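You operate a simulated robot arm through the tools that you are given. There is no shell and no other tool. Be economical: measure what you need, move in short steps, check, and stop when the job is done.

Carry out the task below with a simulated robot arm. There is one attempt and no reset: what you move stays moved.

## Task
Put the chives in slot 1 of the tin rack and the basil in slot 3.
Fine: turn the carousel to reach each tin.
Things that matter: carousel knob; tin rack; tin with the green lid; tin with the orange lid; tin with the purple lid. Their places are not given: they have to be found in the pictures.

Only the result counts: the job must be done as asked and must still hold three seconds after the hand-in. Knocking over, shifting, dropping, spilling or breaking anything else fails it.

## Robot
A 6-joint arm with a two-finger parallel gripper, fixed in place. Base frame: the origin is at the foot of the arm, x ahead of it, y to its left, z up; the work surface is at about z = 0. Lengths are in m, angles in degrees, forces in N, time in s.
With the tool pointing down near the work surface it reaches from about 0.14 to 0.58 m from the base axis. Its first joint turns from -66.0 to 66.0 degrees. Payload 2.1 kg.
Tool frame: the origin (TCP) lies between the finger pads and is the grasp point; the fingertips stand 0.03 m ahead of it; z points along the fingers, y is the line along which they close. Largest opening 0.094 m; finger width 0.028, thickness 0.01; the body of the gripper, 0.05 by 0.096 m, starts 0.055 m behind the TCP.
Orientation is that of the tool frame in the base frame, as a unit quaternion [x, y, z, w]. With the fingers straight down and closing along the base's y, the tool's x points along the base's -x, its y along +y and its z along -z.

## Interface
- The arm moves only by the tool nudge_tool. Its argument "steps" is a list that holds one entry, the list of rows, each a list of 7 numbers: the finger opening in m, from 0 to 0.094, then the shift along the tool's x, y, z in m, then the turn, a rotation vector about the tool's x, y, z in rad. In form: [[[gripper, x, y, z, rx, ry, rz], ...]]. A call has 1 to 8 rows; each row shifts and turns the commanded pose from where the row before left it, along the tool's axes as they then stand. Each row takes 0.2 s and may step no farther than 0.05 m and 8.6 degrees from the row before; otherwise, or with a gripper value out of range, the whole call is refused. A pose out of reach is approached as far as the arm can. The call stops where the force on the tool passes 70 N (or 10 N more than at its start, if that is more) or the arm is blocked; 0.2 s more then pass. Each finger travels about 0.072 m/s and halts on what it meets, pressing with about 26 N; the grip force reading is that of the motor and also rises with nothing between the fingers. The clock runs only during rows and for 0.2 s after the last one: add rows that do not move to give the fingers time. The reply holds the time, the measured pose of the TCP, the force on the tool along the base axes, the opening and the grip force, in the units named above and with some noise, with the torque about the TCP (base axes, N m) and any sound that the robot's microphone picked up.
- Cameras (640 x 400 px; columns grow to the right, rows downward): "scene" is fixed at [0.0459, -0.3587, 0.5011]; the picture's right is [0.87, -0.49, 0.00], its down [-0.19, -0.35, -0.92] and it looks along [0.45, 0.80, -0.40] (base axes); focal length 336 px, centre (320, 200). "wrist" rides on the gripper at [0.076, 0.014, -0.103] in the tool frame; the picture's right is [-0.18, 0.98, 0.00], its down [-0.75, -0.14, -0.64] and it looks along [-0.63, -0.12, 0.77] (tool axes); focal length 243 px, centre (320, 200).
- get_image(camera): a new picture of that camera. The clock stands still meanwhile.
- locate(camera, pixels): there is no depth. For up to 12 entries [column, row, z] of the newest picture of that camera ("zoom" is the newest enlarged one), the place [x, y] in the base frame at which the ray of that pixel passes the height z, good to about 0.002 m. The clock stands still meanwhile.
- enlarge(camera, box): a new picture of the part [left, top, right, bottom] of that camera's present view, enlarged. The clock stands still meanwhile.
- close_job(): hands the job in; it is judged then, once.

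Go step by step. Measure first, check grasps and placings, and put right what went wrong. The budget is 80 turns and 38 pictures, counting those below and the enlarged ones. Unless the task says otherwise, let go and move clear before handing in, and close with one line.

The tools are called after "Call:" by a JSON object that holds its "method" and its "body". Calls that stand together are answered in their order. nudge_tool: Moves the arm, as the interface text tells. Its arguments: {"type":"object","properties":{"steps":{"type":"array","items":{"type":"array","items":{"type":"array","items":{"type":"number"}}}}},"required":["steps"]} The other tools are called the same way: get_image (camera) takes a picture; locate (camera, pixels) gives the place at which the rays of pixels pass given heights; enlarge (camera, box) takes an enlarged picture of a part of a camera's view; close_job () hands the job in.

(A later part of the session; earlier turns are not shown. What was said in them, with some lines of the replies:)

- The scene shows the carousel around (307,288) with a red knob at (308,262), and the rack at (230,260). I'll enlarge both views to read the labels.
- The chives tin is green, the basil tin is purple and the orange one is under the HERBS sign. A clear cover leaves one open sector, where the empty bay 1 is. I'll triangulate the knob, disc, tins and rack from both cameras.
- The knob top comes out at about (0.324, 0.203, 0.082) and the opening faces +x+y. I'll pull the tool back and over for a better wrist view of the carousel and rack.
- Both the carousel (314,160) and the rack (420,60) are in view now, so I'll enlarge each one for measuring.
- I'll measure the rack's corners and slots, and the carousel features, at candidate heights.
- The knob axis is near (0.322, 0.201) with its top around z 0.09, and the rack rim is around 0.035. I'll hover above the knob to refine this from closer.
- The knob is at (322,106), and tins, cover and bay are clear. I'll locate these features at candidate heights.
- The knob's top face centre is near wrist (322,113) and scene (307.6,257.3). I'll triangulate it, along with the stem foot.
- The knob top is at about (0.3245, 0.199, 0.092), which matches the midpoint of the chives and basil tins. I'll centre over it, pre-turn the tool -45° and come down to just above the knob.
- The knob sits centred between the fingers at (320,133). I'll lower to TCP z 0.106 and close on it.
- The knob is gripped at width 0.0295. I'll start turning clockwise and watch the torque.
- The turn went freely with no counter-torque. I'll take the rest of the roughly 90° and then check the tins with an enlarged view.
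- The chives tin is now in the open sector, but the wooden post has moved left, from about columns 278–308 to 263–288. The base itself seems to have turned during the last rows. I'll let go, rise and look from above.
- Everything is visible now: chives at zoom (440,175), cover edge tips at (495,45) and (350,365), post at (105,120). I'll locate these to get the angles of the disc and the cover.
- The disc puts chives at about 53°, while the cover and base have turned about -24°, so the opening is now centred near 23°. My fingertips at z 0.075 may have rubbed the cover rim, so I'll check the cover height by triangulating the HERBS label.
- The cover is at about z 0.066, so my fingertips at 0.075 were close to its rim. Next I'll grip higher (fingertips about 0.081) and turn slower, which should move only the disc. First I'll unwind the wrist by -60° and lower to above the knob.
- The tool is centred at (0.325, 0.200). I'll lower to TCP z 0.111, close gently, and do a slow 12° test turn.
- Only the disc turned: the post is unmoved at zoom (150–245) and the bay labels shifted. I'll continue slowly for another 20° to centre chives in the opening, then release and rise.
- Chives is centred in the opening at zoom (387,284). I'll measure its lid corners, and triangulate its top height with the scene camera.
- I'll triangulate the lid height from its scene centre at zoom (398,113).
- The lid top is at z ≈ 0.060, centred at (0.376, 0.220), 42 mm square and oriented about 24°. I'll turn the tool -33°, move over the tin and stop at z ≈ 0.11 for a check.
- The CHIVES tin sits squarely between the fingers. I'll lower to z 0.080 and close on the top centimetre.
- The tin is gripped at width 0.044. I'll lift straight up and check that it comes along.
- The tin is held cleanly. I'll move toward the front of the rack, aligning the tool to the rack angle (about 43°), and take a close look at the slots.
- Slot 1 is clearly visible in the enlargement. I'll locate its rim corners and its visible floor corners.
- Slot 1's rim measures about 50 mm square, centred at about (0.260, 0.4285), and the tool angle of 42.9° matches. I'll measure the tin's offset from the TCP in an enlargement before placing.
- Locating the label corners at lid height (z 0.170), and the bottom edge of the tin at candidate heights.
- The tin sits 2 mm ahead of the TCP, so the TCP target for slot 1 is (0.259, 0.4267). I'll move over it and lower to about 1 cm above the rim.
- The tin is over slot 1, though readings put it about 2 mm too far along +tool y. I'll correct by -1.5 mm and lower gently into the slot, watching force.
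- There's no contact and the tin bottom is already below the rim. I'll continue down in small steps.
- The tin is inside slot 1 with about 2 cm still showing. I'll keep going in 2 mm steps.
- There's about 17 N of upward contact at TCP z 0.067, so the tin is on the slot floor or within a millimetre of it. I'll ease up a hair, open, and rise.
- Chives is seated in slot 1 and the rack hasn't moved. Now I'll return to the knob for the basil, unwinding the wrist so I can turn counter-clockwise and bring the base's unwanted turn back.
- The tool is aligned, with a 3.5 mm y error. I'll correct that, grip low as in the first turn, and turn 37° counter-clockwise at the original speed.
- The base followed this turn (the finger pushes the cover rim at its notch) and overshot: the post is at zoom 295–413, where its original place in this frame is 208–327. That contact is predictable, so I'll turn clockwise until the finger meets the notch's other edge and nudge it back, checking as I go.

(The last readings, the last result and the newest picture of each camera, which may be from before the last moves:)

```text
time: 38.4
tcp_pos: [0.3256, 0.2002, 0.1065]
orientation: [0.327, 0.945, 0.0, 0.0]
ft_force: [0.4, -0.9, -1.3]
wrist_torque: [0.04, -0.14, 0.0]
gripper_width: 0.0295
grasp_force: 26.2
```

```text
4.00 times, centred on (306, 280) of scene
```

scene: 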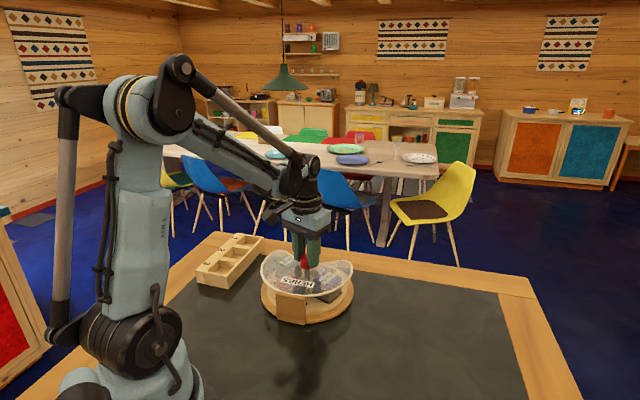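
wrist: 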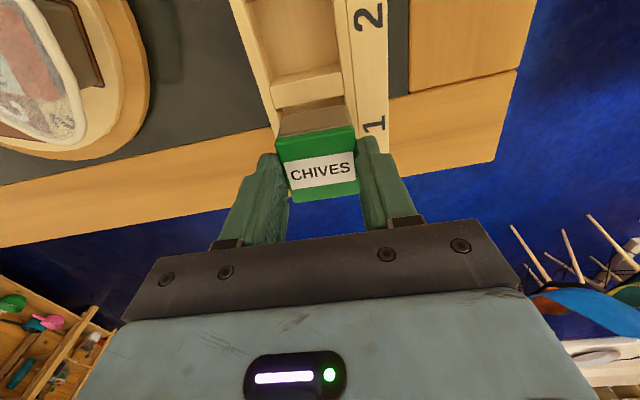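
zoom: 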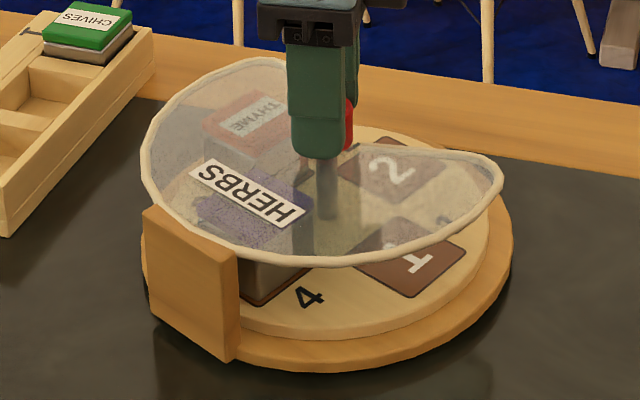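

With the low grip the base follows the disc one to one; it's back at -26° (post 143–237). I'll turn 25° counter-clockwise with this grip to restore the base.

Call:
{"method": "nudge_tool", "body": {"steps": [[[0.02, 0, 0, 0, 0, 0, -0.1], [0.02, 0, 0, 0, 0, 0, -0.1], [0.02, 0, 0, 0, 0, 0, -0.1], [0.02, 0, 0, 0, 0, 0, -0.1], [0.02, 0, 0, 0, 0, 0, -0.04], [0.02, 0, 0, 0, 0, 0, 0]]]}}

Call:
{"method": "enlarge", "body": {"camera": "scene", "box": [250, 230, 362, 330]}}

```text
time: 39.8
tcp_pos: [0.325, 0.2004, 0.107]
orientation: [0.111, 0.994, 0.001, 0.0]
ft_force: [0.1, -0.6, -1.2]
wrist_torque: [0.09, -0.16, -0.05]
gripper_width: 0.0292
grasp_force: 26.1
```

```text
4.00 times, centred on (306, 280) of scene
```

zoom: 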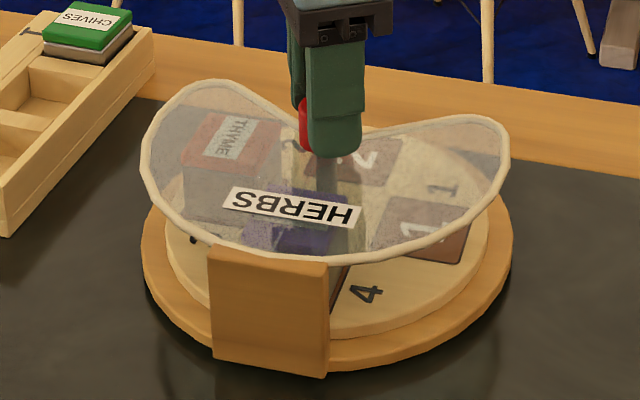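

The post is back at 210–328, which matches its original place. Now I'll release, rise, wind the wrist to -45°, and do the remaining turns with the high, slow grip.

Call:
{"method": "nudge_tool", "body": {"steps": [[[0.05, 0, 0, 0, 0, 0, 0], [0.07, 0, 0, 0, 0, 0, 0], [0.07, 0, 0, -0.028, 0, 0, 0], [0.07, 0, 0, 0, 0, 0, -0.144], [0.07, 0, 0, 0, 0, 0, -0.144], [0.07, 0, 0, 0, 0, 0, -0.144], [0.07, 0, 0, 0, 0, 0, -0.144], [0.07, 0, 0, 0, 0, 0, -0.144]]]}}

Call:
{"method": "nudge_tool", "body": {"steps": [[[0.07, 0, 0, 0, 0, 0, -0.144], [0.07, 0, 0, 0, 0, 0, -0.144], [0.07, 0, 0, 0, 0, 0, 0]]]}}

```text
time: 41.6
tcp_pos: [0.3254, 0.2007, 0.1338]
orientation: [-0.247, 0.969, 0.0, 0.001]
ft_force: [0.2, 0.8, 0.1]
wrist_torque: [0.01, 0.0, 0.02]
gripper_width: 0.0701
grasp_force: 0.1
```

```text
time: 42.4
tcp_pos: [0.3244, 0.2002, 0.1342]
orientation: [-0.382, 0.924, 0.0, 0.001]
ft_force: [-0.2, 0.0, -0.2]
wrist_torque: [-0.01, -0.04, 0.0]
gripper_width: 0.0702
grasp_force: 0.1
```

The tool is at -45° and centred. I'll grip at z 0.112 and turn slowly clockwise.

Call:
{"method": "nudge_tool", "body": {"steps": [[[0.07, 0, 0, 0.022, 0, 0, 0], [0.05, 0, 0, 0, 0, 0, 0], [0.027, 0, 0, 0, 0, 0, 0], [0.027, 0, 0, 0, 0, 0, 0], [0.027, 0, 0, 0, 0, 0, 0.05], [0.027, 0, 0, 0, 0, 0, 0.05], [0.027, 0, 0, 0, 0, 0, 0.05], [0.027, 0, 0, 0, 0, 0, 0.05]]]}}

Call:
{"method": "nudge_tool", "body": {"steps": [[[0.027, 0, 0, 0, 0, 0, 0.05], [0.027, 0, 0, 0, 0, 0, 0.05], [0.027, 0, 0, 0, 0, 0, 0.05], [0.027, 0, 0, 0, 0, 0, 0.05], [0.027, 0, 0, 0, 0, 0, 0.05], [0.027, 0, 0, 0, 0, 0, 0.05], [0.027, 0, 0, 0, 0, 0, 0.05], [0.027, 0, 0, 0, 0, 0, 0.05]]]}}

Call:
{"method": "enlarge", "body": {"camera": "scene", "box": [250, 230, 362, 330]}}

```text
time: 44.2
tcp_pos: [0.3249, 0.2018, 0.112]
orientation: [-0.287, 0.958, 0.0, 0.001]
ft_force: [2.4, 1.3, 8.5]
wrist_torque: [0.04, -0.19, 0.05]
gripper_width: 0.0291
grasp_force: 25.4
```

```text
time: 46.0
tcp_pos: [0.3242, 0.2002, 0.1126]
orientation: [-0.092, 0.996, 0.001, 0.0]
ft_force: [2.5, 10.7, 9.6]
wrist_torque: [0.13, -0.32, 0.03]
gripper_width: 0.0295
grasp_force: 25.8
```

```text
4.00 times, centred on (306, 280) of scene
```

zoom: 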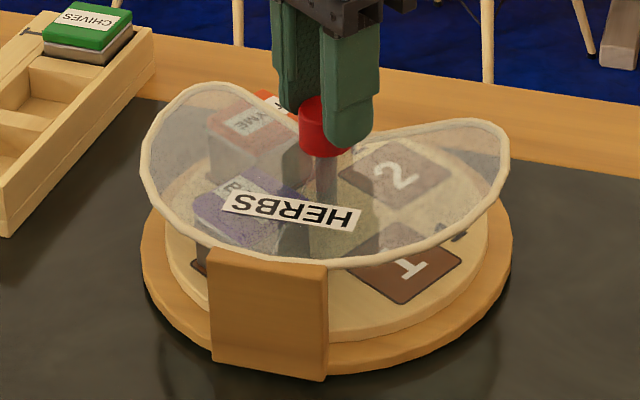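

Only the disc turns and the base stays at 208–327. I'll continue slowly to the end of this 90° stroke.

Call:
{"method": "nudge_tool", "body": {"steps": [[[0.027, 0, 0, 0, 0, 0, 0.05], [0.027, 0, 0, 0, 0, 0, 0.05], [0.027, 0, 0, 0, 0, 0, 0.05], [0.027, 0, 0, 0, 0, 0, 0.05], [0.027, 0, 0, 0, 0, 0, 0.05], [0.027, 0, 0, 0, 0, 0, 0.05], [0.027, 0, 0, 0, 0, 0, 0.05], [0.027, 0, 0, 0, 0, 0, 0.05]]]}}

Call:
{"method": "nudge_tool", "body": {"steps": [[[0.027, 0, 0, 0, 0, 0, 0.05], [0.027, 0, 0, 0, 0, 0, 0.05], [0.027, 0, 0, 0, 0, 0, 0.05], [0.027, 0, 0, 0, 0, 0, 0.05], [0.027, 0, 0, 0, 0, 0, 0.05], [0.027, 0, 0, 0, 0, 0, 0.05], [0.027, 0, 0, 0, 0, 0, 0.05], [0.027, 0, 0, 0, 0, 0, 0.05]]]}}

Call:
{"method": "nudge_tool", "body": {"steps": [[[0.027, 0, 0, 0, 0, 0, 0.05], [0.027, 0, 0, 0, 0, 0, 0.05], [0.027, 0, 0, 0, 0, 0, 0.05], [0.027, 0, 0, 0, 0, 0, 0.02], [0.027, 0, 0, 0, 0, 0, 0]]]}}

```text
time: 47.8
tcp_pos: [0.3246, 0.2011, 0.1119]
orientation: [0.108, 0.994, 0.0, 0.0]
ft_force: [0.1, -2.4, 0.1]
wrist_torque: [-0.07, 0.49, -0.02]
gripper_width: 0.0292
grasp_force: 25.9
```

```text
time: 49.6
tcp_pos: [0.3244, 0.1999, 0.1115]
orientation: [0.303, 0.953, 0.0, 0.001]
ft_force: [-8.8, 0.8, 12.1]
wrist_torque: [-0.13, 0.37, 0.0]
gripper_width: 0.0294
grasp_force: 25.7
```

```text
time: 50.8
tcp_pos: [0.3257, 0.1999, 0.1112]
orientation: [0.382, 0.924, 0.001, 0.001]
ft_force: [0.2, 0.1, -1.2]
wrist_torque: [0.01, -0.11, -0.02]
gripper_width: 0.029
grasp_force: 26.3
```

The first 90° stroke is done. I'll release, rise, wind back to -45° and regrip.

Call:
{"method": "nudge_tool", "body": {"steps": [[[0.05, 0, 0, 0, 0, 0, 0], [0.07, 0, 0, 0, 0, 0, 0], [0.07, 0, 0, -0.023, 0, 0, 0], [0.07, 0, 0, 0, 0, 0, -0.143], [0.07, 0, 0, 0, 0, 0, -0.143], [0.07, 0, 0, 0, 0, 0, -0.143], [0.07, 0, 0, 0, 0, 0, -0.143], [0.07, 0, 0, 0, 0, 0, -0.143]]]}}

Call:
{"method": "nudge_tool", "body": {"steps": [[[0.07, 0, 0, 0, 0, 0, -0.143], [0.07, 0, 0, 0, 0, 0, -0.143], [0.07, 0, 0, 0, 0, 0, -0.143], [0.07, 0, 0, 0, 0, 0, -0.143], [0.07, 0, 0, 0, 0, 0, -0.143], [0.07, 0, 0, 0, 0, 0, -0.143], [0.07, 0, 0, 0, 0, 0, 0]]]}}

```text
time: 52.6
tcp_pos: [0.3247, 0.2003, 0.1353]
orientation: [0.032, 0.999, 0.001, 0.001]
ft_force: [0.4, 0.3, 0.4]
wrist_torque: [0.01, -0.04, 0.01]
gripper_width: 0.07
grasp_force: 0.0
```

```text
time: 54.2
tcp_pos: [0.3265, 0.1991, 0.1343]
orientation: [-0.385, 0.923, 0.0, 0.0]
ft_force: [-0.6, -0.2, -0.1]
wrist_torque: [-0.01, 0.03, 0.0]
gripper_width: 0.0698
grasp_force: 0.1
```

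Call:
{"method": "nudge_tool", "body": {"steps": [[[0.07, 0, 0, 0.022, 0, 0, 0], [0.05, 0, 0, 0, 0, 0, 0], [0.027, 0, 0, 0, 0, 0, 0], [0.027, 0, 0, 0, 0, 0, 0], [0.027, 0, 0, 0, 0, 0, 0.05], [0.027, 0, 0, 0, 0, 0, 0.05], [0.027, 0, 0, 0, 0, 0, 0.05], [0.027, 0, 0, 0, 0, 0, 0.05]]]}}

Call:
{"method": "nudge_tool", "body": {"steps": [[[0.027, 0, 0, 0, 0, 0, 0.05], [0.027, 0, 0, 0, 0, 0, 0.05], [0.027, 0, 0, 0, 0, 0, 0.05], [0.027, 0, 0, 0, 0, 0, 0.05], [0.027, 0, 0, 0, 0, 0, 0.05], [0.027, 0, 0, 0, 0, 0, 0.05], [0.027, 0, 0, 0, 0, 0, 0.05], [0.027, 0, 0, 0, 0, 0, 0.05]]]}}

Call:
{"method": "nudge_tool", "body": {"steps": [[[0.027, 0, 0, 0, 0, 0, 0.05], [0.027, 0, 0, 0, 0, 0, 0.05], [0.027, 0, 0, 0, 0, 0, 0.05], [0.027, 0, 0, 0, 0, 0, 0.05], [0.027, 0, 0, 0, 0, 0, 0.05], [0.027, 0, 0, 0, 0, 0, 0.05], [0.027, 0, 0, 0, 0, 0, 0.05], [0.027, 0, 0, 0, 0, 0, 0.05]]]}}

Call:
{"method": "nudge_tool", "body": {"steps": [[[0.027, 0, 0, 0, 0, 0, 0.05], [0.027, 0, 0, 0, 0, 0, 0.05], [0.027, 0, 0, 0, 0, 0, 0.05], [0.027, 0, 0, 0, 0, 0, 0.05], [0.027, 0, 0, 0, 0, 0, 0.05], [0.027, 0, 0, 0, 0, 0, 0.05], [0.027, 0, 0, 0, 0, 0, 0.05], [0.027, 0, 0, 0, 0, 0, 0.05]]]}}

Call:
{"method": "nudge_tool", "body": {"steps": [[[0.027, 0, 0, 0, 0, 0, 0.05], [0.027, 0, 0, 0, 0, 0, 0.05], [0.027, 0, 0, 0, 0, 0, 0.05], [0.027, 0, 0, 0, 0, 0, 0.02], [0.027, 0, 0, 0, 0, 0, 0]]]}}

Call:
{"method": "nudge_tool", "body": {"steps": [[[0.05, 0, 0, 0, 0, 0, 0], [0.07, 0, 0, 0, 0, 0, 0], [0.07, 0, 0, -0.02, 0, 0, -0.13], [0.07, 0, 0, -0.04, 0, 0, -0.13], [0.07, 0, 0, -0.04, 0, 0, -0.13], [0.07, 0, 0, 0, 0, 0, -0.13], [0.07, 0, 0, 0, 0, 0, -0.13], [0.07, 0, 0, 0, 0, 0, 0]]]}}

Call:
{"method": "enlarge", "body": {"camera": "wrist", "box": [200, 0, 440, 190]}}

```text
time: 56.0
tcp_pos: [0.3259, 0.2004, 0.1144]
orientation: [-0.289, 0.957, 0.0, 0.001]
ft_force: [-5.1, -1.3, 13.4]
wrist_torque: [-0.09, 0.12, -0.01]
gripper_width: 0.0288
grasp_force: 26.4
```

```text
time: 57.8
tcp_pos: [0.3255, 0.1999, 0.1126]
orientation: [-0.095, 0.996, 0.0, 0.001]
ft_force: [0.8, -3.8, 0.1]
wrist_torque: [0.03, -0.77, -0.01]
gripper_width: 0.0288
grasp_force: 25.8
```

```text
time: 59.6
tcp_pos: [0.3245, 0.1999, 0.1116]
orientation: [0.106, 0.994, 0.001, 0.0]
ft_force: [0.5, 0.3, -1.7]
wrist_torque: [0.04, -0.07, 0.01]
gripper_width: 0.0292
grasp_force: 26.8
```

```text
time: 61.4
tcp_pos: [0.3254, 0.2014, 0.113]
orientation: [0.301, 0.954, 0.0, 0.001]
ft_force: [0.7, -0.5, -2.0]
wrist_torque: [-0.02, -0.07, 0.0]
gripper_width: 0.0287
grasp_force: 26.5
```

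```text
time: 62.6
tcp_pos: [0.3246, 0.2002, 0.1129]
orientation: [0.38, 0.925, 0.001, 0.0]
ft_force: [0.5, 2.4, -0.6]
wrist_torque: [-0.06, -0.23, -0.02]
gripper_width: 0.0287
grasp_force: 26.0
```

```text
time: 64.4
tcp_pos: [0.326, 0.1999, 0.2132]
orientation: [0.063, 0.998, 0.0, 0.002]
ft_force: [0.3, 0.7, 0.1]
wrist_torque: [-0.06, -0.03, -0.01]
gripper_width: 0.0702
grasp_force: 0.2
```

```text
2.11 times, centred on (320, 95) of wrist
```

zoom: 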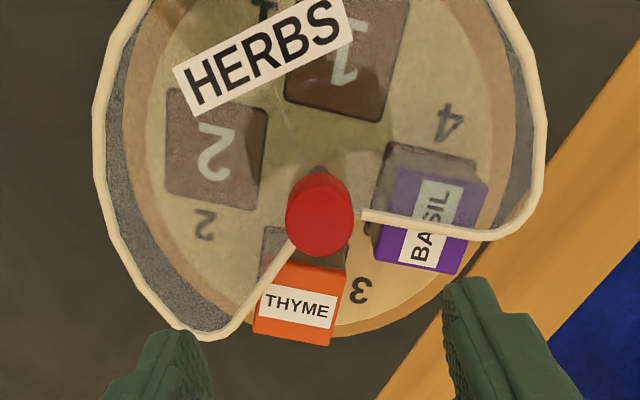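

Basil is at zoom (435,222), still under the rim, with thyme at (297,305), so the base seems to have followed part of this stroke. I'll measure the angles.

Call:
{"method": "locate", "body": {"camera": "zoom", "pixels": [[434, 224, 0.06], [297, 304, 0.06], [363, 214, 0.066], [500, 235, 0.066], [540, 195, 0.066], [290, 240, 0.066], [220, 335, 0.066], [264, 52, 0.066], [319, 222, 0.092]]}}

Call:
{"method": "enlarge", "body": {"camera": "scene", "box": [250, 230, 362, 330]}}

```text
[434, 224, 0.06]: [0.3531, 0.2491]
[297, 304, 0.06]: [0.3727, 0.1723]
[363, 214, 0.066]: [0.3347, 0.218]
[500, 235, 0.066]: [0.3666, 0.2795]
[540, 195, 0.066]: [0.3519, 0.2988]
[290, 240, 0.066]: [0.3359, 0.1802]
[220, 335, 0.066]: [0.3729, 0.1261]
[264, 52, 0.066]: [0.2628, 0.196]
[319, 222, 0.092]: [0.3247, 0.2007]
```

```text
4.00 times, centred on (306, 280) of scene
```

zoom: 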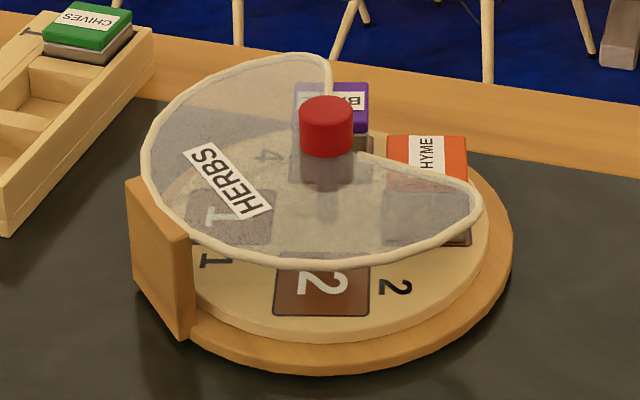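

I worked out the likely cause: when the force reads slightly negative, I'm lifting the carousel a hair, so it all turns together. When pressed down, only the disc turns. With three pictures left, I'll measure the base angle using the post's bottom corners in this same zoom frame, now and in its original place.

Call:
{"method": "locate", "body": {"camera": "zoom", "pixels": [[137, 278, 0.005], [180, 338, 0.005], [213, 360, 0.005], [325, 377, 0.005], [126, 182, 0.05], [177, 240, 0.05], [208, 250, 0.05], [328, 264, 0.05], [150, 302, 0.005], [222, 366, 0.005]]}}

```text
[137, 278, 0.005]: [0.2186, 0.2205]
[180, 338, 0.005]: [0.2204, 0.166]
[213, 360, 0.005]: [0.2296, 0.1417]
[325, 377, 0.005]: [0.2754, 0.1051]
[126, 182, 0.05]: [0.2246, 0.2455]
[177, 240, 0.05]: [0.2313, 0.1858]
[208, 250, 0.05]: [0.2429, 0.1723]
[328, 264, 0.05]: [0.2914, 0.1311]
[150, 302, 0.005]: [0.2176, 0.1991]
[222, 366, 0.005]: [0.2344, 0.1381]
```

The base is off by about -44° (post centre at 184° now, 227° originally). I'll regrip, lift a hair and turn the whole carousel +44° back, then press down and turn the disc alone -57°. First the regrip.

Call:
{"method": "nudge_tool", "body": {"steps": [[[0.07, 0.001, 0, 0.04, 0, 0, 0.115], [0.07, 0, 0, 0.035, 0, 0, 0.115], [0.07, 0, 0, 0.028, 0, 0, 0], [0.05, 0, 0, 0, 0, 0, 0], [0.027, 0, 0, 0, 0, 0, 0], [0.02, 0, 0, 0, 0, 0, 0], [0.02, 0, 0, 0, 0, 0, 0]]]}}

Call:
{"method": "nudge_tool", "body": {"steps": [[[0.02, 0, 0, -0.001, 0, 0, 0], [0.02, 0, 0, -0.001, 0, 0, 0], [0.02, 0, 0, 0, 0, 0, 0]]]}}

```text
time: 66.0
tcp_pos: [0.3228, 0.199, 0.1078]
orientation: [0.178, 0.984, 0.0, 0.001]
ft_force: [-0.2, 4.5, 0.6]
wrist_torque: [-0.15, -0.21, 0.04]
gripper_width: 0.0291
grasp_force: 25.9
```

```text
time: 66.8
tcp_pos: [0.3231, 0.2, 0.112]
orientation: [0.178, 0.984, 0.0, 0.001]
ft_force: [0.1, 0.4, -11.8]
wrist_torque: [0.01, -0.06, -0.01]
gripper_width: 0.0291
grasp_force: 26.1
```

With a 2 mm lift the force reads -11.8 N, so most of the carousel's weight is unloaded. I'll turn it all 44° counter-clockwise, then lower it back.

Call:
{"method": "nudge_tool", "body": {"steps": [[[0.02, 0, 0, 0, 0, 0, -0.096], [0.02, 0, 0, 0, 0, 0, -0.096], [0.02, 0, 0, 0, 0, 0, -0.096], [0.02, 0, 0, 0, 0, 0, -0.096], [0.02, 0, 0, 0, 0, 0, -0.096], [0.02, 0, 0, 0, 0, 0, -0.096], [0.02, 0, 0, 0, 0, 0, -0.096], [0.02, 0, 0, 0, 0, 0, -0.096]]]}}

Call:
{"method": "nudge_tool", "body": {"steps": [[[0.02, 0, 0, 0.001, 0, 0, 0], [0.02, 0, 0, 0.001, 0, 0, 0], [0.02, 0, 0, 0.001, 0, 0, 0], [0.02, 0, 0, 0, 0, 0, 0]]]}}

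```text
time: 68.6
tcp_pos: [0.3235, 0.2009, 0.1114]
orientation: [-0.204, 0.979, 0.001, 0.001]
ft_force: [0.5, 0.1, -10.8]
wrist_torque: [0.05, -0.03, -0.02]
gripper_width: 0.0287
grasp_force: 26.4
```

```text
time: 69.6
tcp_pos: [0.3238, 0.2005, 0.1092]
orientation: [-0.204, 0.979, 0.0, 0.001]
ft_force: [-1.0, -3.0, 17.6]
wrist_torque: [-0.07, 0.06, 0.0]
gripper_width: 0.0288
grasp_force: 26.5
```

It's now pressed down at +17.6 N. I'll turn the disc clockwise slowly while checking the press force holds.

Call:
{"method": "nudge_tool", "body": {"steps": [[[0.02, 0, 0, 0, 0, 0, 0.05], [0.02, 0, 0, 0, 0, 0, 0.05], [0.02, 0, 0, 0, 0, 0, 0.05], [0.02, 0, 0, 0, 0, 0, 0.05], [0.02, 0, 0, 0, 0, 0, 0.05], [0.02, 0, 0, 0, 0, 0, 0.05]]]}}

```text
time: 71.0
tcp_pos: [0.3232, 0.2008, 0.1089]
orientation: [-0.055, 0.998, 0.002, 0.001]
ft_force: [0.0, 4.4, 5.3]
wrist_torque: [0.15, -0.7, 0.04]
gripper_width: 0.0287
grasp_force: 25.8
```

The press force eased to 5 N, so I'll add small downward increments while turning.

Call:
{"method": "nudge_tool", "body": {"steps": [[[0.02, 0, 0, 0.001, 0, 0, 0.05], [0.02, 0, 0, 0, 0, 0, 0.05], [0.02, 0, 0, 0.0005, 0, 0, 0.05], [0.02, 0, 0, 0, 0, 0, 0.05], [0.02, 0, 0, 0.0005, 0, 0, 0.05], [0.02, 0, 0, 0, 0, 0, 0.05], [0.02, 0, 0, 0, 0, 0, 0.05]]]}}

Call:
{"method": "nudge_tool", "body": {"steps": [[[0.02, 0, 0, 0.0005, 0, 0, 0.05], [0.02, 0, 0, 0, 0, 0, 0.05], [0.02, 0, 0, 0.0005, 0, 0, 0.05], [0.02, 0, 0, 0, 0, 0, 0.05], [0.02, 0, 0, 0.0005, 0, 0, 0.05], [0.02, 0, 0, 0, 0, 0, 0.05], [0.02, 0, 0, 0, 0, 0, 0.05]]]}}

```text
time: 72.6
tcp_pos: [0.3243, 0.2001, 0.1059]
orientation: [0.12, 0.993, 0.001, 0.001]
ft_force: [1.9, 9.4, 15.6]
wrist_torque: [0.33, 0.24, 0.01]
gripper_width: 0.0285
grasp_force: 26.1
```

```text
time: 74.2
tcp_pos: [0.3246, 0.1997, 0.1055]
orientation: [0.29, 0.957, 0.001, 0.001]
ft_force: [0.1, 4.3, 18.8]
wrist_torque: [-0.09, -0.14, 0.04]
gripper_width: 0.0287
grasp_force: 26.2
```

The press held through the 57° turn. I'll release, rise and take one wrist view to check the base and locate basil.

Call:
{"method": "nudge_tool", "body": {"steps": [[[0.05, 0, 0, 0, 0, 0, 0], [0.07, 0, 0, 0, 0, 0, 0], [0.07, 0, 0, -0.02, 0, 0, 0], [0.07, 0, 0, -0.04, 0, 0, -0.14], [0.07, 0, 0, -0.045, 0, 0, -0.14], [0.07, 0, 0, 0, 0, 0, -0.14], [0.07, 0, 0, 0, 0, 0, -0.14], [0.07, 0, 0, 0, 0, 0, 0]]]}}

Call:
{"method": "enlarge", "body": {"camera": "wrist", "box": [200, 0, 440, 190]}}

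```text
time: 76.0
tcp_pos: [0.323, 0.1995, 0.2093]
orientation: [0.014, 1.0, 0.001, 0.0]
ft_force: [-0.2, -0.2, 0.7]
wrist_torque: [0.02, 0.01, -0.01]
gripper_width: 0.0699
grasp_force: 0.0
```

```text
2.11 times, centred on (320, 95) of wrist
```

zoom: 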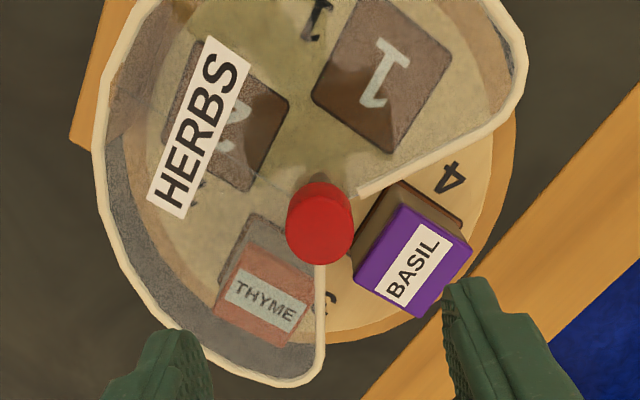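

This matches the starting layout almost exactly, with basil open at zoom (413,262). I'll locate its label and lid corners at z 0.060.

Call:
{"method": "locate", "body": {"camera": "zoom", "pixels": [[415, 222, 0.06], [454, 241, 0.06], [424, 306, 0.06], [384, 288, 0.06], [396, 208, 0.06], [473, 246, 0.06], [425, 317, 0.06], [354, 284, 0.06], [319, 228, 0.092]]}}

```text
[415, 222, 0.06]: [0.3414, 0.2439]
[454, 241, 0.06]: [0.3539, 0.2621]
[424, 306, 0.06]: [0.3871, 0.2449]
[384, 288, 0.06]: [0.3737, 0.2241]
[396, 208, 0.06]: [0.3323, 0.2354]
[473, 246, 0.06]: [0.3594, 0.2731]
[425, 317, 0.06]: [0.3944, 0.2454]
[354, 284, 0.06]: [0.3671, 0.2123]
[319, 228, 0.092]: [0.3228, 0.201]
```

Basil's lid is centred at (0.3637, 0.2432), oriented about 51°. I'll turn the tool -52.6°, move over the tin and stop at z ≈ 0.12.

Call:
{"method": "nudge_tool", "body": {"steps": [[[0.07, 0, 0, 0, 0, 0, -0.131], [0.07, 0, 0, 0, 0, 0, -0.131], [0.07, 0, 0, 0, 0, 0, -0.131], [0.07, 0, 0, 0, 0, 0, -0.131], [0.07, 0, 0, 0, 0, 0, -0.131], [0.07, 0, 0, 0, 0, 0, -0.131], [0.07, 0, 0, 0, 0, 0, -0.131]]]}}

Call:
{"method": "nudge_tool", "body": {"steps": [[[0.07, -0.0298, -0.002, 0.03, 0, 0, 0], [0.07, -0.0298, -0.0021, 0.03, 0, 0, 0], [0.07, 0, 0, 0.029, 0, 0, 0], [0.07, 0, 0, 0, 0, 0, 0], [0.07, 0, 0, 0, 0, 0, 0]]]}}

```text
time: 77.6
tcp_pos: [0.323, 0.2006, 0.2094]
orientation: [-0.431, 0.902, 0.0, 0.001]
ft_force: [0.1, 0.0, 0.8]
wrist_torque: [0.03, -0.01, 0.01]
gripper_width: 0.07
grasp_force: 0.0
```

```text
time: 78.8
tcp_pos: [0.3676, 0.2404, 0.1214]
orientation: [-0.43, 0.903, 0.0, 0.001]
ft_force: [-0.2, 0.8, -0.6]
wrist_torque: [0.0, 0.0, -0.01]
gripper_width: 0.0695
grasp_force: 0.0
```

The reading is about 4–5 mm off along tool y. I'll nudge +4 mm and re-read.

Call:
{"method": "nudge_tool", "body": {"steps": [[[0.07, 0, 0.004, 0, 0, 0, 0], [0.07, 0, 0, 0, 0, 0, 0]]]}}

```text
time: 79.4
tcp_pos: [0.3624, 0.2447, 0.1223]
orientation: [-0.43, 0.903, 0.001, 0.001]
ft_force: [-0.1, -0.1, 0.2]
wrist_torque: [-0.02, 0.02, 0.0]
gripper_width: 0.07
grasp_force: 0.0
```

The TCP is now within about a millimetre. I'll lower to z 0.080 and close on basil.

Call:
{"method": "nudge_tool", "body": {"steps": [[[0.07, 0, 0, 0.0215, 0, 0, 0], [0.07, 0, 0, 0.0195, 0, 0, 0], [0.06, 0, 0, 0, 0, 0, 0], [0.05, 0, 0, 0, 0, 0, 0], [0.042, 0, 0, 0, 0, 0, 0], [0.035, 0, 0, 0, 0, 0, 0], [0.035, 0, 0, 0, 0, 0, 0]]]}}

Call:
{"method": "nudge_tool", "body": {"steps": [[[0.035, 0, 0, -0.01, 0, 0, 0], [0.035, 0, 0, -0.02, 0, 0, 0], [0.035, 0, 0, -0.03, 0, 0, 0], [0.035, 0, 0, -0.03, 0, 0, 0], [0.035, 0, 0, -0.02, 0, 0, 0], [0.035, 0, 0, 0, 0, 0, 0]]]}}

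```text
time: 81.0
tcp_pos: [0.3612, 0.2473, 0.0824]
orientation: [-0.429, 0.903, 0.0, 0.001]
ft_force: [1.2, 0.7, 0.9]
wrist_torque: [0.0, 0.01, -0.03]
gripper_width: 0.0441
grasp_force: 25.9
```

```text
time: 82.4
tcp_pos: [0.3606, 0.2484, 0.19]
orientation: [-0.43, 0.903, 0.0, 0.001]
ft_force: [-0.8, -0.5, -0.5]
wrist_torque: [0.0, -0.01, 0.04]
gripper_width: 0.0439
grasp_force: 25.8
```

Basil is gripped at width 0.044 and lifted. I'll align to the rack angle and move in front of slot 3 at height, then use one picture to measure slot 3 and the tin's offset together.

Call:
{"method": "nudge_tool", "body": {"steps": [[[0.035, 0, 0, 0, 0, 0, 0.138], [0.035, 0.0293, 0.0273, 0, 0, 0, 0], [0.035, 0.0293, 0.0273, 0, 0, 0, 0], [0.035, 0.0293, 0.0273, 0, 0, 0, 0], [0.035, 0.0293, 0.0273, 0, 0, 0, 0], [0.035, 0, 0, 0, 0, 0, 0], [0.035, 0, 0, 0, 0, 0, 0]]]}}

Call:
{"method": "enlarge", "body": {"camera": "wrist", "box": [270, 0, 500, 210]}}

```text
time: 84.0
tcp_pos: [0.2003, 0.2462, 0.1894]
orientation: [-0.367, 0.93, 0.0, 0.002]
ft_force: [-0.2, -0.5, -0.6]
wrist_torque: [0.01, 0.04, 0.03]
gripper_width: 0.0442
grasp_force: 26.2
```

```text
1.90 times, centred on (385, 105) of wrist
```

zoom: 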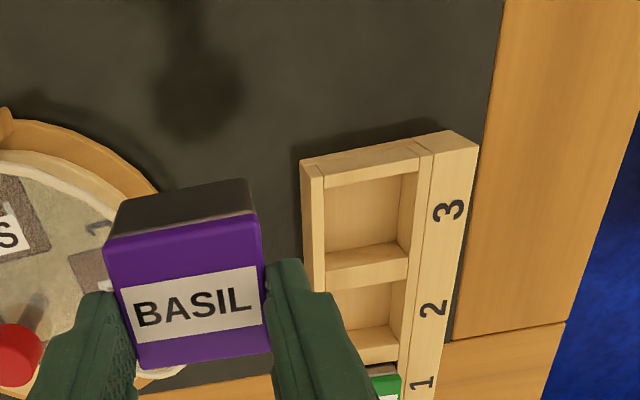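

Slot 3 and the BASIL label are both visible. I'll locate slot 3's corners at rim and floor height and the label corners at lid height.

Call:
{"method": "locate", "body": {"camera": "zoom", "pixels": [[325, 187, 0.035], [417, 171, 0.035], [408, 259, 0.035], [326, 275, 0.035], [326, 290, 0.035], [408, 273, 0.035], [326, 255, 0.005], [398, 240, 0.005], [120, 290, 0.169], [256, 266, 0.169], [263, 327, 0.169], [137, 342, 0.169]]}}

Call:
{"method": "locate", "body": {"camera": "zoom", "pixels": [[302, 162, 0.035], [310, 166, 0.035], [320, 180, 0.035], [326, 330, 0.005], [397, 326, 0.005], [398, 345, 0.035], [384, 384, 0.044], [373, 377, 0.044], [401, 374, 0.044]]}}

```text
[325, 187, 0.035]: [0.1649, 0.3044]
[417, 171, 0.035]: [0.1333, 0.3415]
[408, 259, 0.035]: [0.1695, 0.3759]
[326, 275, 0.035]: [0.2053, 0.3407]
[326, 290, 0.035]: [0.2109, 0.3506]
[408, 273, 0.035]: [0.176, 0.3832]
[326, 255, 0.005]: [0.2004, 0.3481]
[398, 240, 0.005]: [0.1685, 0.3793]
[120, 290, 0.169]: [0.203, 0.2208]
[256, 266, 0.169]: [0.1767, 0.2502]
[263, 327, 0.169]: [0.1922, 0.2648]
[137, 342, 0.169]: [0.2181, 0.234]
```

```text
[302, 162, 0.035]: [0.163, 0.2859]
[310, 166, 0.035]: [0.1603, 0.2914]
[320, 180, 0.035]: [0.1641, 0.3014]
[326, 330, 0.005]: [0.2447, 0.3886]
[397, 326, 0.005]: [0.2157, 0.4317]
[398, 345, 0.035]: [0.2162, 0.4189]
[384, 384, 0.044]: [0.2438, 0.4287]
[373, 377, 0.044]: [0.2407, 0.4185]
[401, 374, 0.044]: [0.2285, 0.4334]
```

The tin sits 4–5 mm behind the TCP, and slot 3 is centred at about (0.1684, 0.3419). I'll move by the difference and lower to just above the rim.

Call:
{"method": "nudge_tool", "body": {"steps": [[[0.035, -0.0156, 0.0308, 0, 0, 0, 0], [0.035, -0.0156, 0.0308, 0, 0, 0, 0], [0.035, -0.0155, 0.0309, 0, 0, 0, 0], [0.035, 0, 0, 0.03, 0, 0, 0], [0.035, 0, 0, 0.03, 0, 0, 0], [0.035, 0, 0, 0.024, 0, 0, 0], [0.035, 0, 0, 0, 0, 0, 0], [0.035, 0, 0, 0, 0, 0, 0]]]}}

Call:
{"method": "nudge_tool", "body": {"steps": [[[0.035, 0, 0, 0, 0, 0, 0]]]}}

```text
time: 85.8
tcp_pos: [0.1723, 0.3441, 0.1053]
orientation: [-0.366, 0.931, 0.0, 0.001]
ft_force: [-0.5, 0.6, -0.1]
wrist_torque: [-0.02, -0.02, 0.0]
gripper_width: 0.0441
grasp_force: 25.8
```

```text
time: 86.2
tcp_pos: [0.1718, 0.3448, 0.1054]
orientation: [-0.367, 0.93, -0.001, 0.001]
ft_force: [-0.1, 0.8, 0.1]
wrist_torque: [0.0, -0.01, 0.01]
gripper_width: 0.0441
grasp_force: 26.0
```

The position matches the target within about 1 mm. I'll lower gently into slot 3, watching force.

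Call:
{"method": "nudge_tool", "body": {"steps": [[[0.035, 0, 0.0005, 0.005, 0, 0, 0], [0.035, 0, 0, 0.004, 0, 0, 0], [0.035, 0, 0, 0.004, 0, 0, 0], [0.035, 0, 0, 0.003, 0, 0, 0], [0.035, 0, 0, 0, 0, 0, 0]]]}}

```text
time: 87.4
tcp_pos: [0.1729, 0.3468, 0.0912]
orientation: [-0.367, 0.93, 0.0, 0.001]
ft_force: [-1.9, -9.9, 15.3]
wrist_torque: [-0.27, -0.02, 0.1]
gripper_width: 0.0443
grasp_force: 25.6
```

There's contact at 15 N with a push toward -y, so the tin is touching the far and back rims. I'll back up 5 mm, shift 2 mm back and 1.5 mm forward, then retry.

Call:
{"method": "nudge_tool", "body": {"steps": [[[0.035, 0, 0, -0.006, 0, 0, 0], [0.035, 0.002, -0.0015, 0, 0, 0, 0], [0.035, 0, 0, 0, 0, 0, 0], [0.035, 0, 0, 0.003, 0, 0, 0], [0.035, 0, 0, 0.003, 0, 0, 0], [0.035, 0, 0, 0, 0, 0, 0]]]}}

```text
time: 88.8
tcp_pos: [0.172, 0.3444, 0.0897]
orientation: [-0.366, 0.931, 0.001, 0.001]
ft_force: [-0.4, -0.6, -0.8]
wrist_torque: [0.0, 0.02, -0.01]
gripper_width: 0.0443
grasp_force: 26.0
```

No contact now at the same depth. Continuing down in small steps.

Call:
{"method": "nudge_tool", "body": {"steps": [[[0.035, 0, 0, 0.003, 0, 0, 0], [0.035, 0, 0, 0.003, 0, 0, 0], [0.035, 0, 0, 0.003, 0, 0, 0], [0.035, 0, 0, 0, 0, 0, 0]]]}}

```text
time: 89.8
tcp_pos: [0.1714, 0.3452, 0.08]
orientation: [-0.367, 0.93, 0.0, 0.001]
ft_force: [0.4, -0.6, -0.3]
wrist_torque: [-0.01, 0.01, -0.01]
gripper_width: 0.0442
grasp_force: 25.8
```

Call:
{"method": "nudge_tool", "body": {"steps": [[[0.035, 0, 0, 0.003, 0, 0, 0], [0.035, 0, 0, 0.003, 0, 0, 0], [0.035, 0, 0, 0.002, 0, 0, 0], [0.035, 0, 0, 0.002, 0, 0, 0], [0.035, 0, 0, 0, 0, 0, 0]]]}}

```text
time: 91.0
tcp_pos: [0.1728, 0.3428, 0.0708]
orientation: [-0.367, 0.93, 0.001, 0.0]
ft_force: [0.9, 0.7, -0.7]
wrist_torque: [-0.01, -0.03, 0.02]
gripper_width: 0.044
grasp_force: 26.1
```

The tin is well inside with no force. I'll take the last few millimetres until contact.

Call:
{"method": "nudge_tool", "body": {"steps": [[[0.035, 0, 0, 0.002, 0, 0, 0], [0.035, 0, 0, 0.001, 0, 0, 0], [0.035, 0, 0, 0.001, 0, 0, 0], [0.035, 0, 0, 0, 0, 0, 0]]]}}

```text
time: 92.0
tcp_pos: [0.1721, 0.344, 0.0687]
orientation: [-0.367, 0.93, 0.001, 0.0]
ft_force: [3.3, -5.0, 14.3]
wrist_torque: [-0.49, 0.2, 0.2]
gripper_width: 0.0444
grasp_force: 26.0
```

Floor contact at z 0.0687 agrees with the grip height. I'll ease off, open and rise clear.

Call:
{"method": "nudge_tool", "body": {"steps": [[[0.035, 0, 0, -0.001, 0, 0, 0], [0.05, 0, 0, 0, 0, 0, 0], [0.06, 0, 0, 0, 0, 0, 0], [0.06, 0, 0, 0, 0, 0, 0], [0.06, 0, 0, -0.02, 0, 0, 0], [0.06, 0, 0, -0.04, 0, 0, 0], [0.06, 0, 0, -0.05, 0, 0, 0], [0.06, 0, 0, -0.03, 0, 0, 0]]]}}

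Call:
{"method": "nudge_tool", "body": {"steps": [[[0.06, 0, 0, -0.04, 0, 0, 0], [0.06, 0, 0, -0.04, 0, 0, 0], [0.06, 0, 0, 0, 0, 0, 0]]]}}

Call:
{"method": "enlarge", "body": {"camera": "scene", "box": [185, 220, 361, 330]}}

```text
time: 93.8
tcp_pos: [0.1706, 0.3441, 0.2092]
orientation: [-0.366, 0.931, 0.0, 0.0]
ft_force: [-0.1, 0.8, -0.4]
wrist_torque: [-0.02, 0.0, 0.0]
gripper_width: 0.0602
grasp_force: 0.1
```

```text
time: 94.6
tcp_pos: [0.172, 0.3442, 0.2896]
orientation: [-0.367, 0.93, 0.0, 0.002]
ft_force: [-0.1, 0.3, -0.3]
wrist_torque: [-0.03, -0.03, 0.0]
gripper_width: 0.0601
grasp_force: 0.2
```

```text
3.64 times, centred on (273, 275) of scene
```

zoom: 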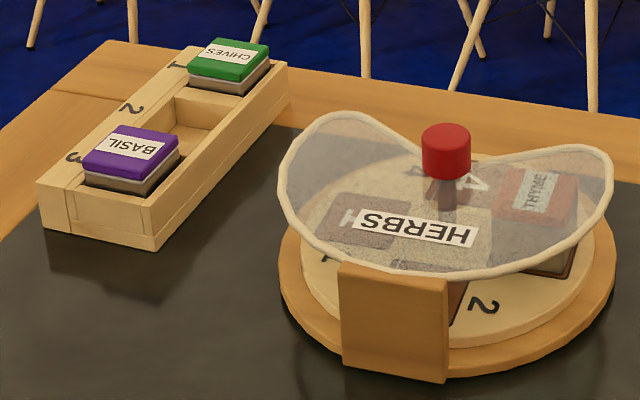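

Chives is seated in slot 1 and basil in slot 3. The rack hasn't moved, thyme is upright in its bay, and the carousel base is back at about its original angle.

Call:
{"method": "close_job", "body": {}}

```text
The job is handed in.
```

I put the chives in slot 1 and the basil in slot 3, and handed the job in with the gripper open and clear. The carousel's base and cover turned more than once with the knob. I turned them back by eye to about where they started, so they may be a few degrees off. The thyme tin is still upright in its bay on the carousel.
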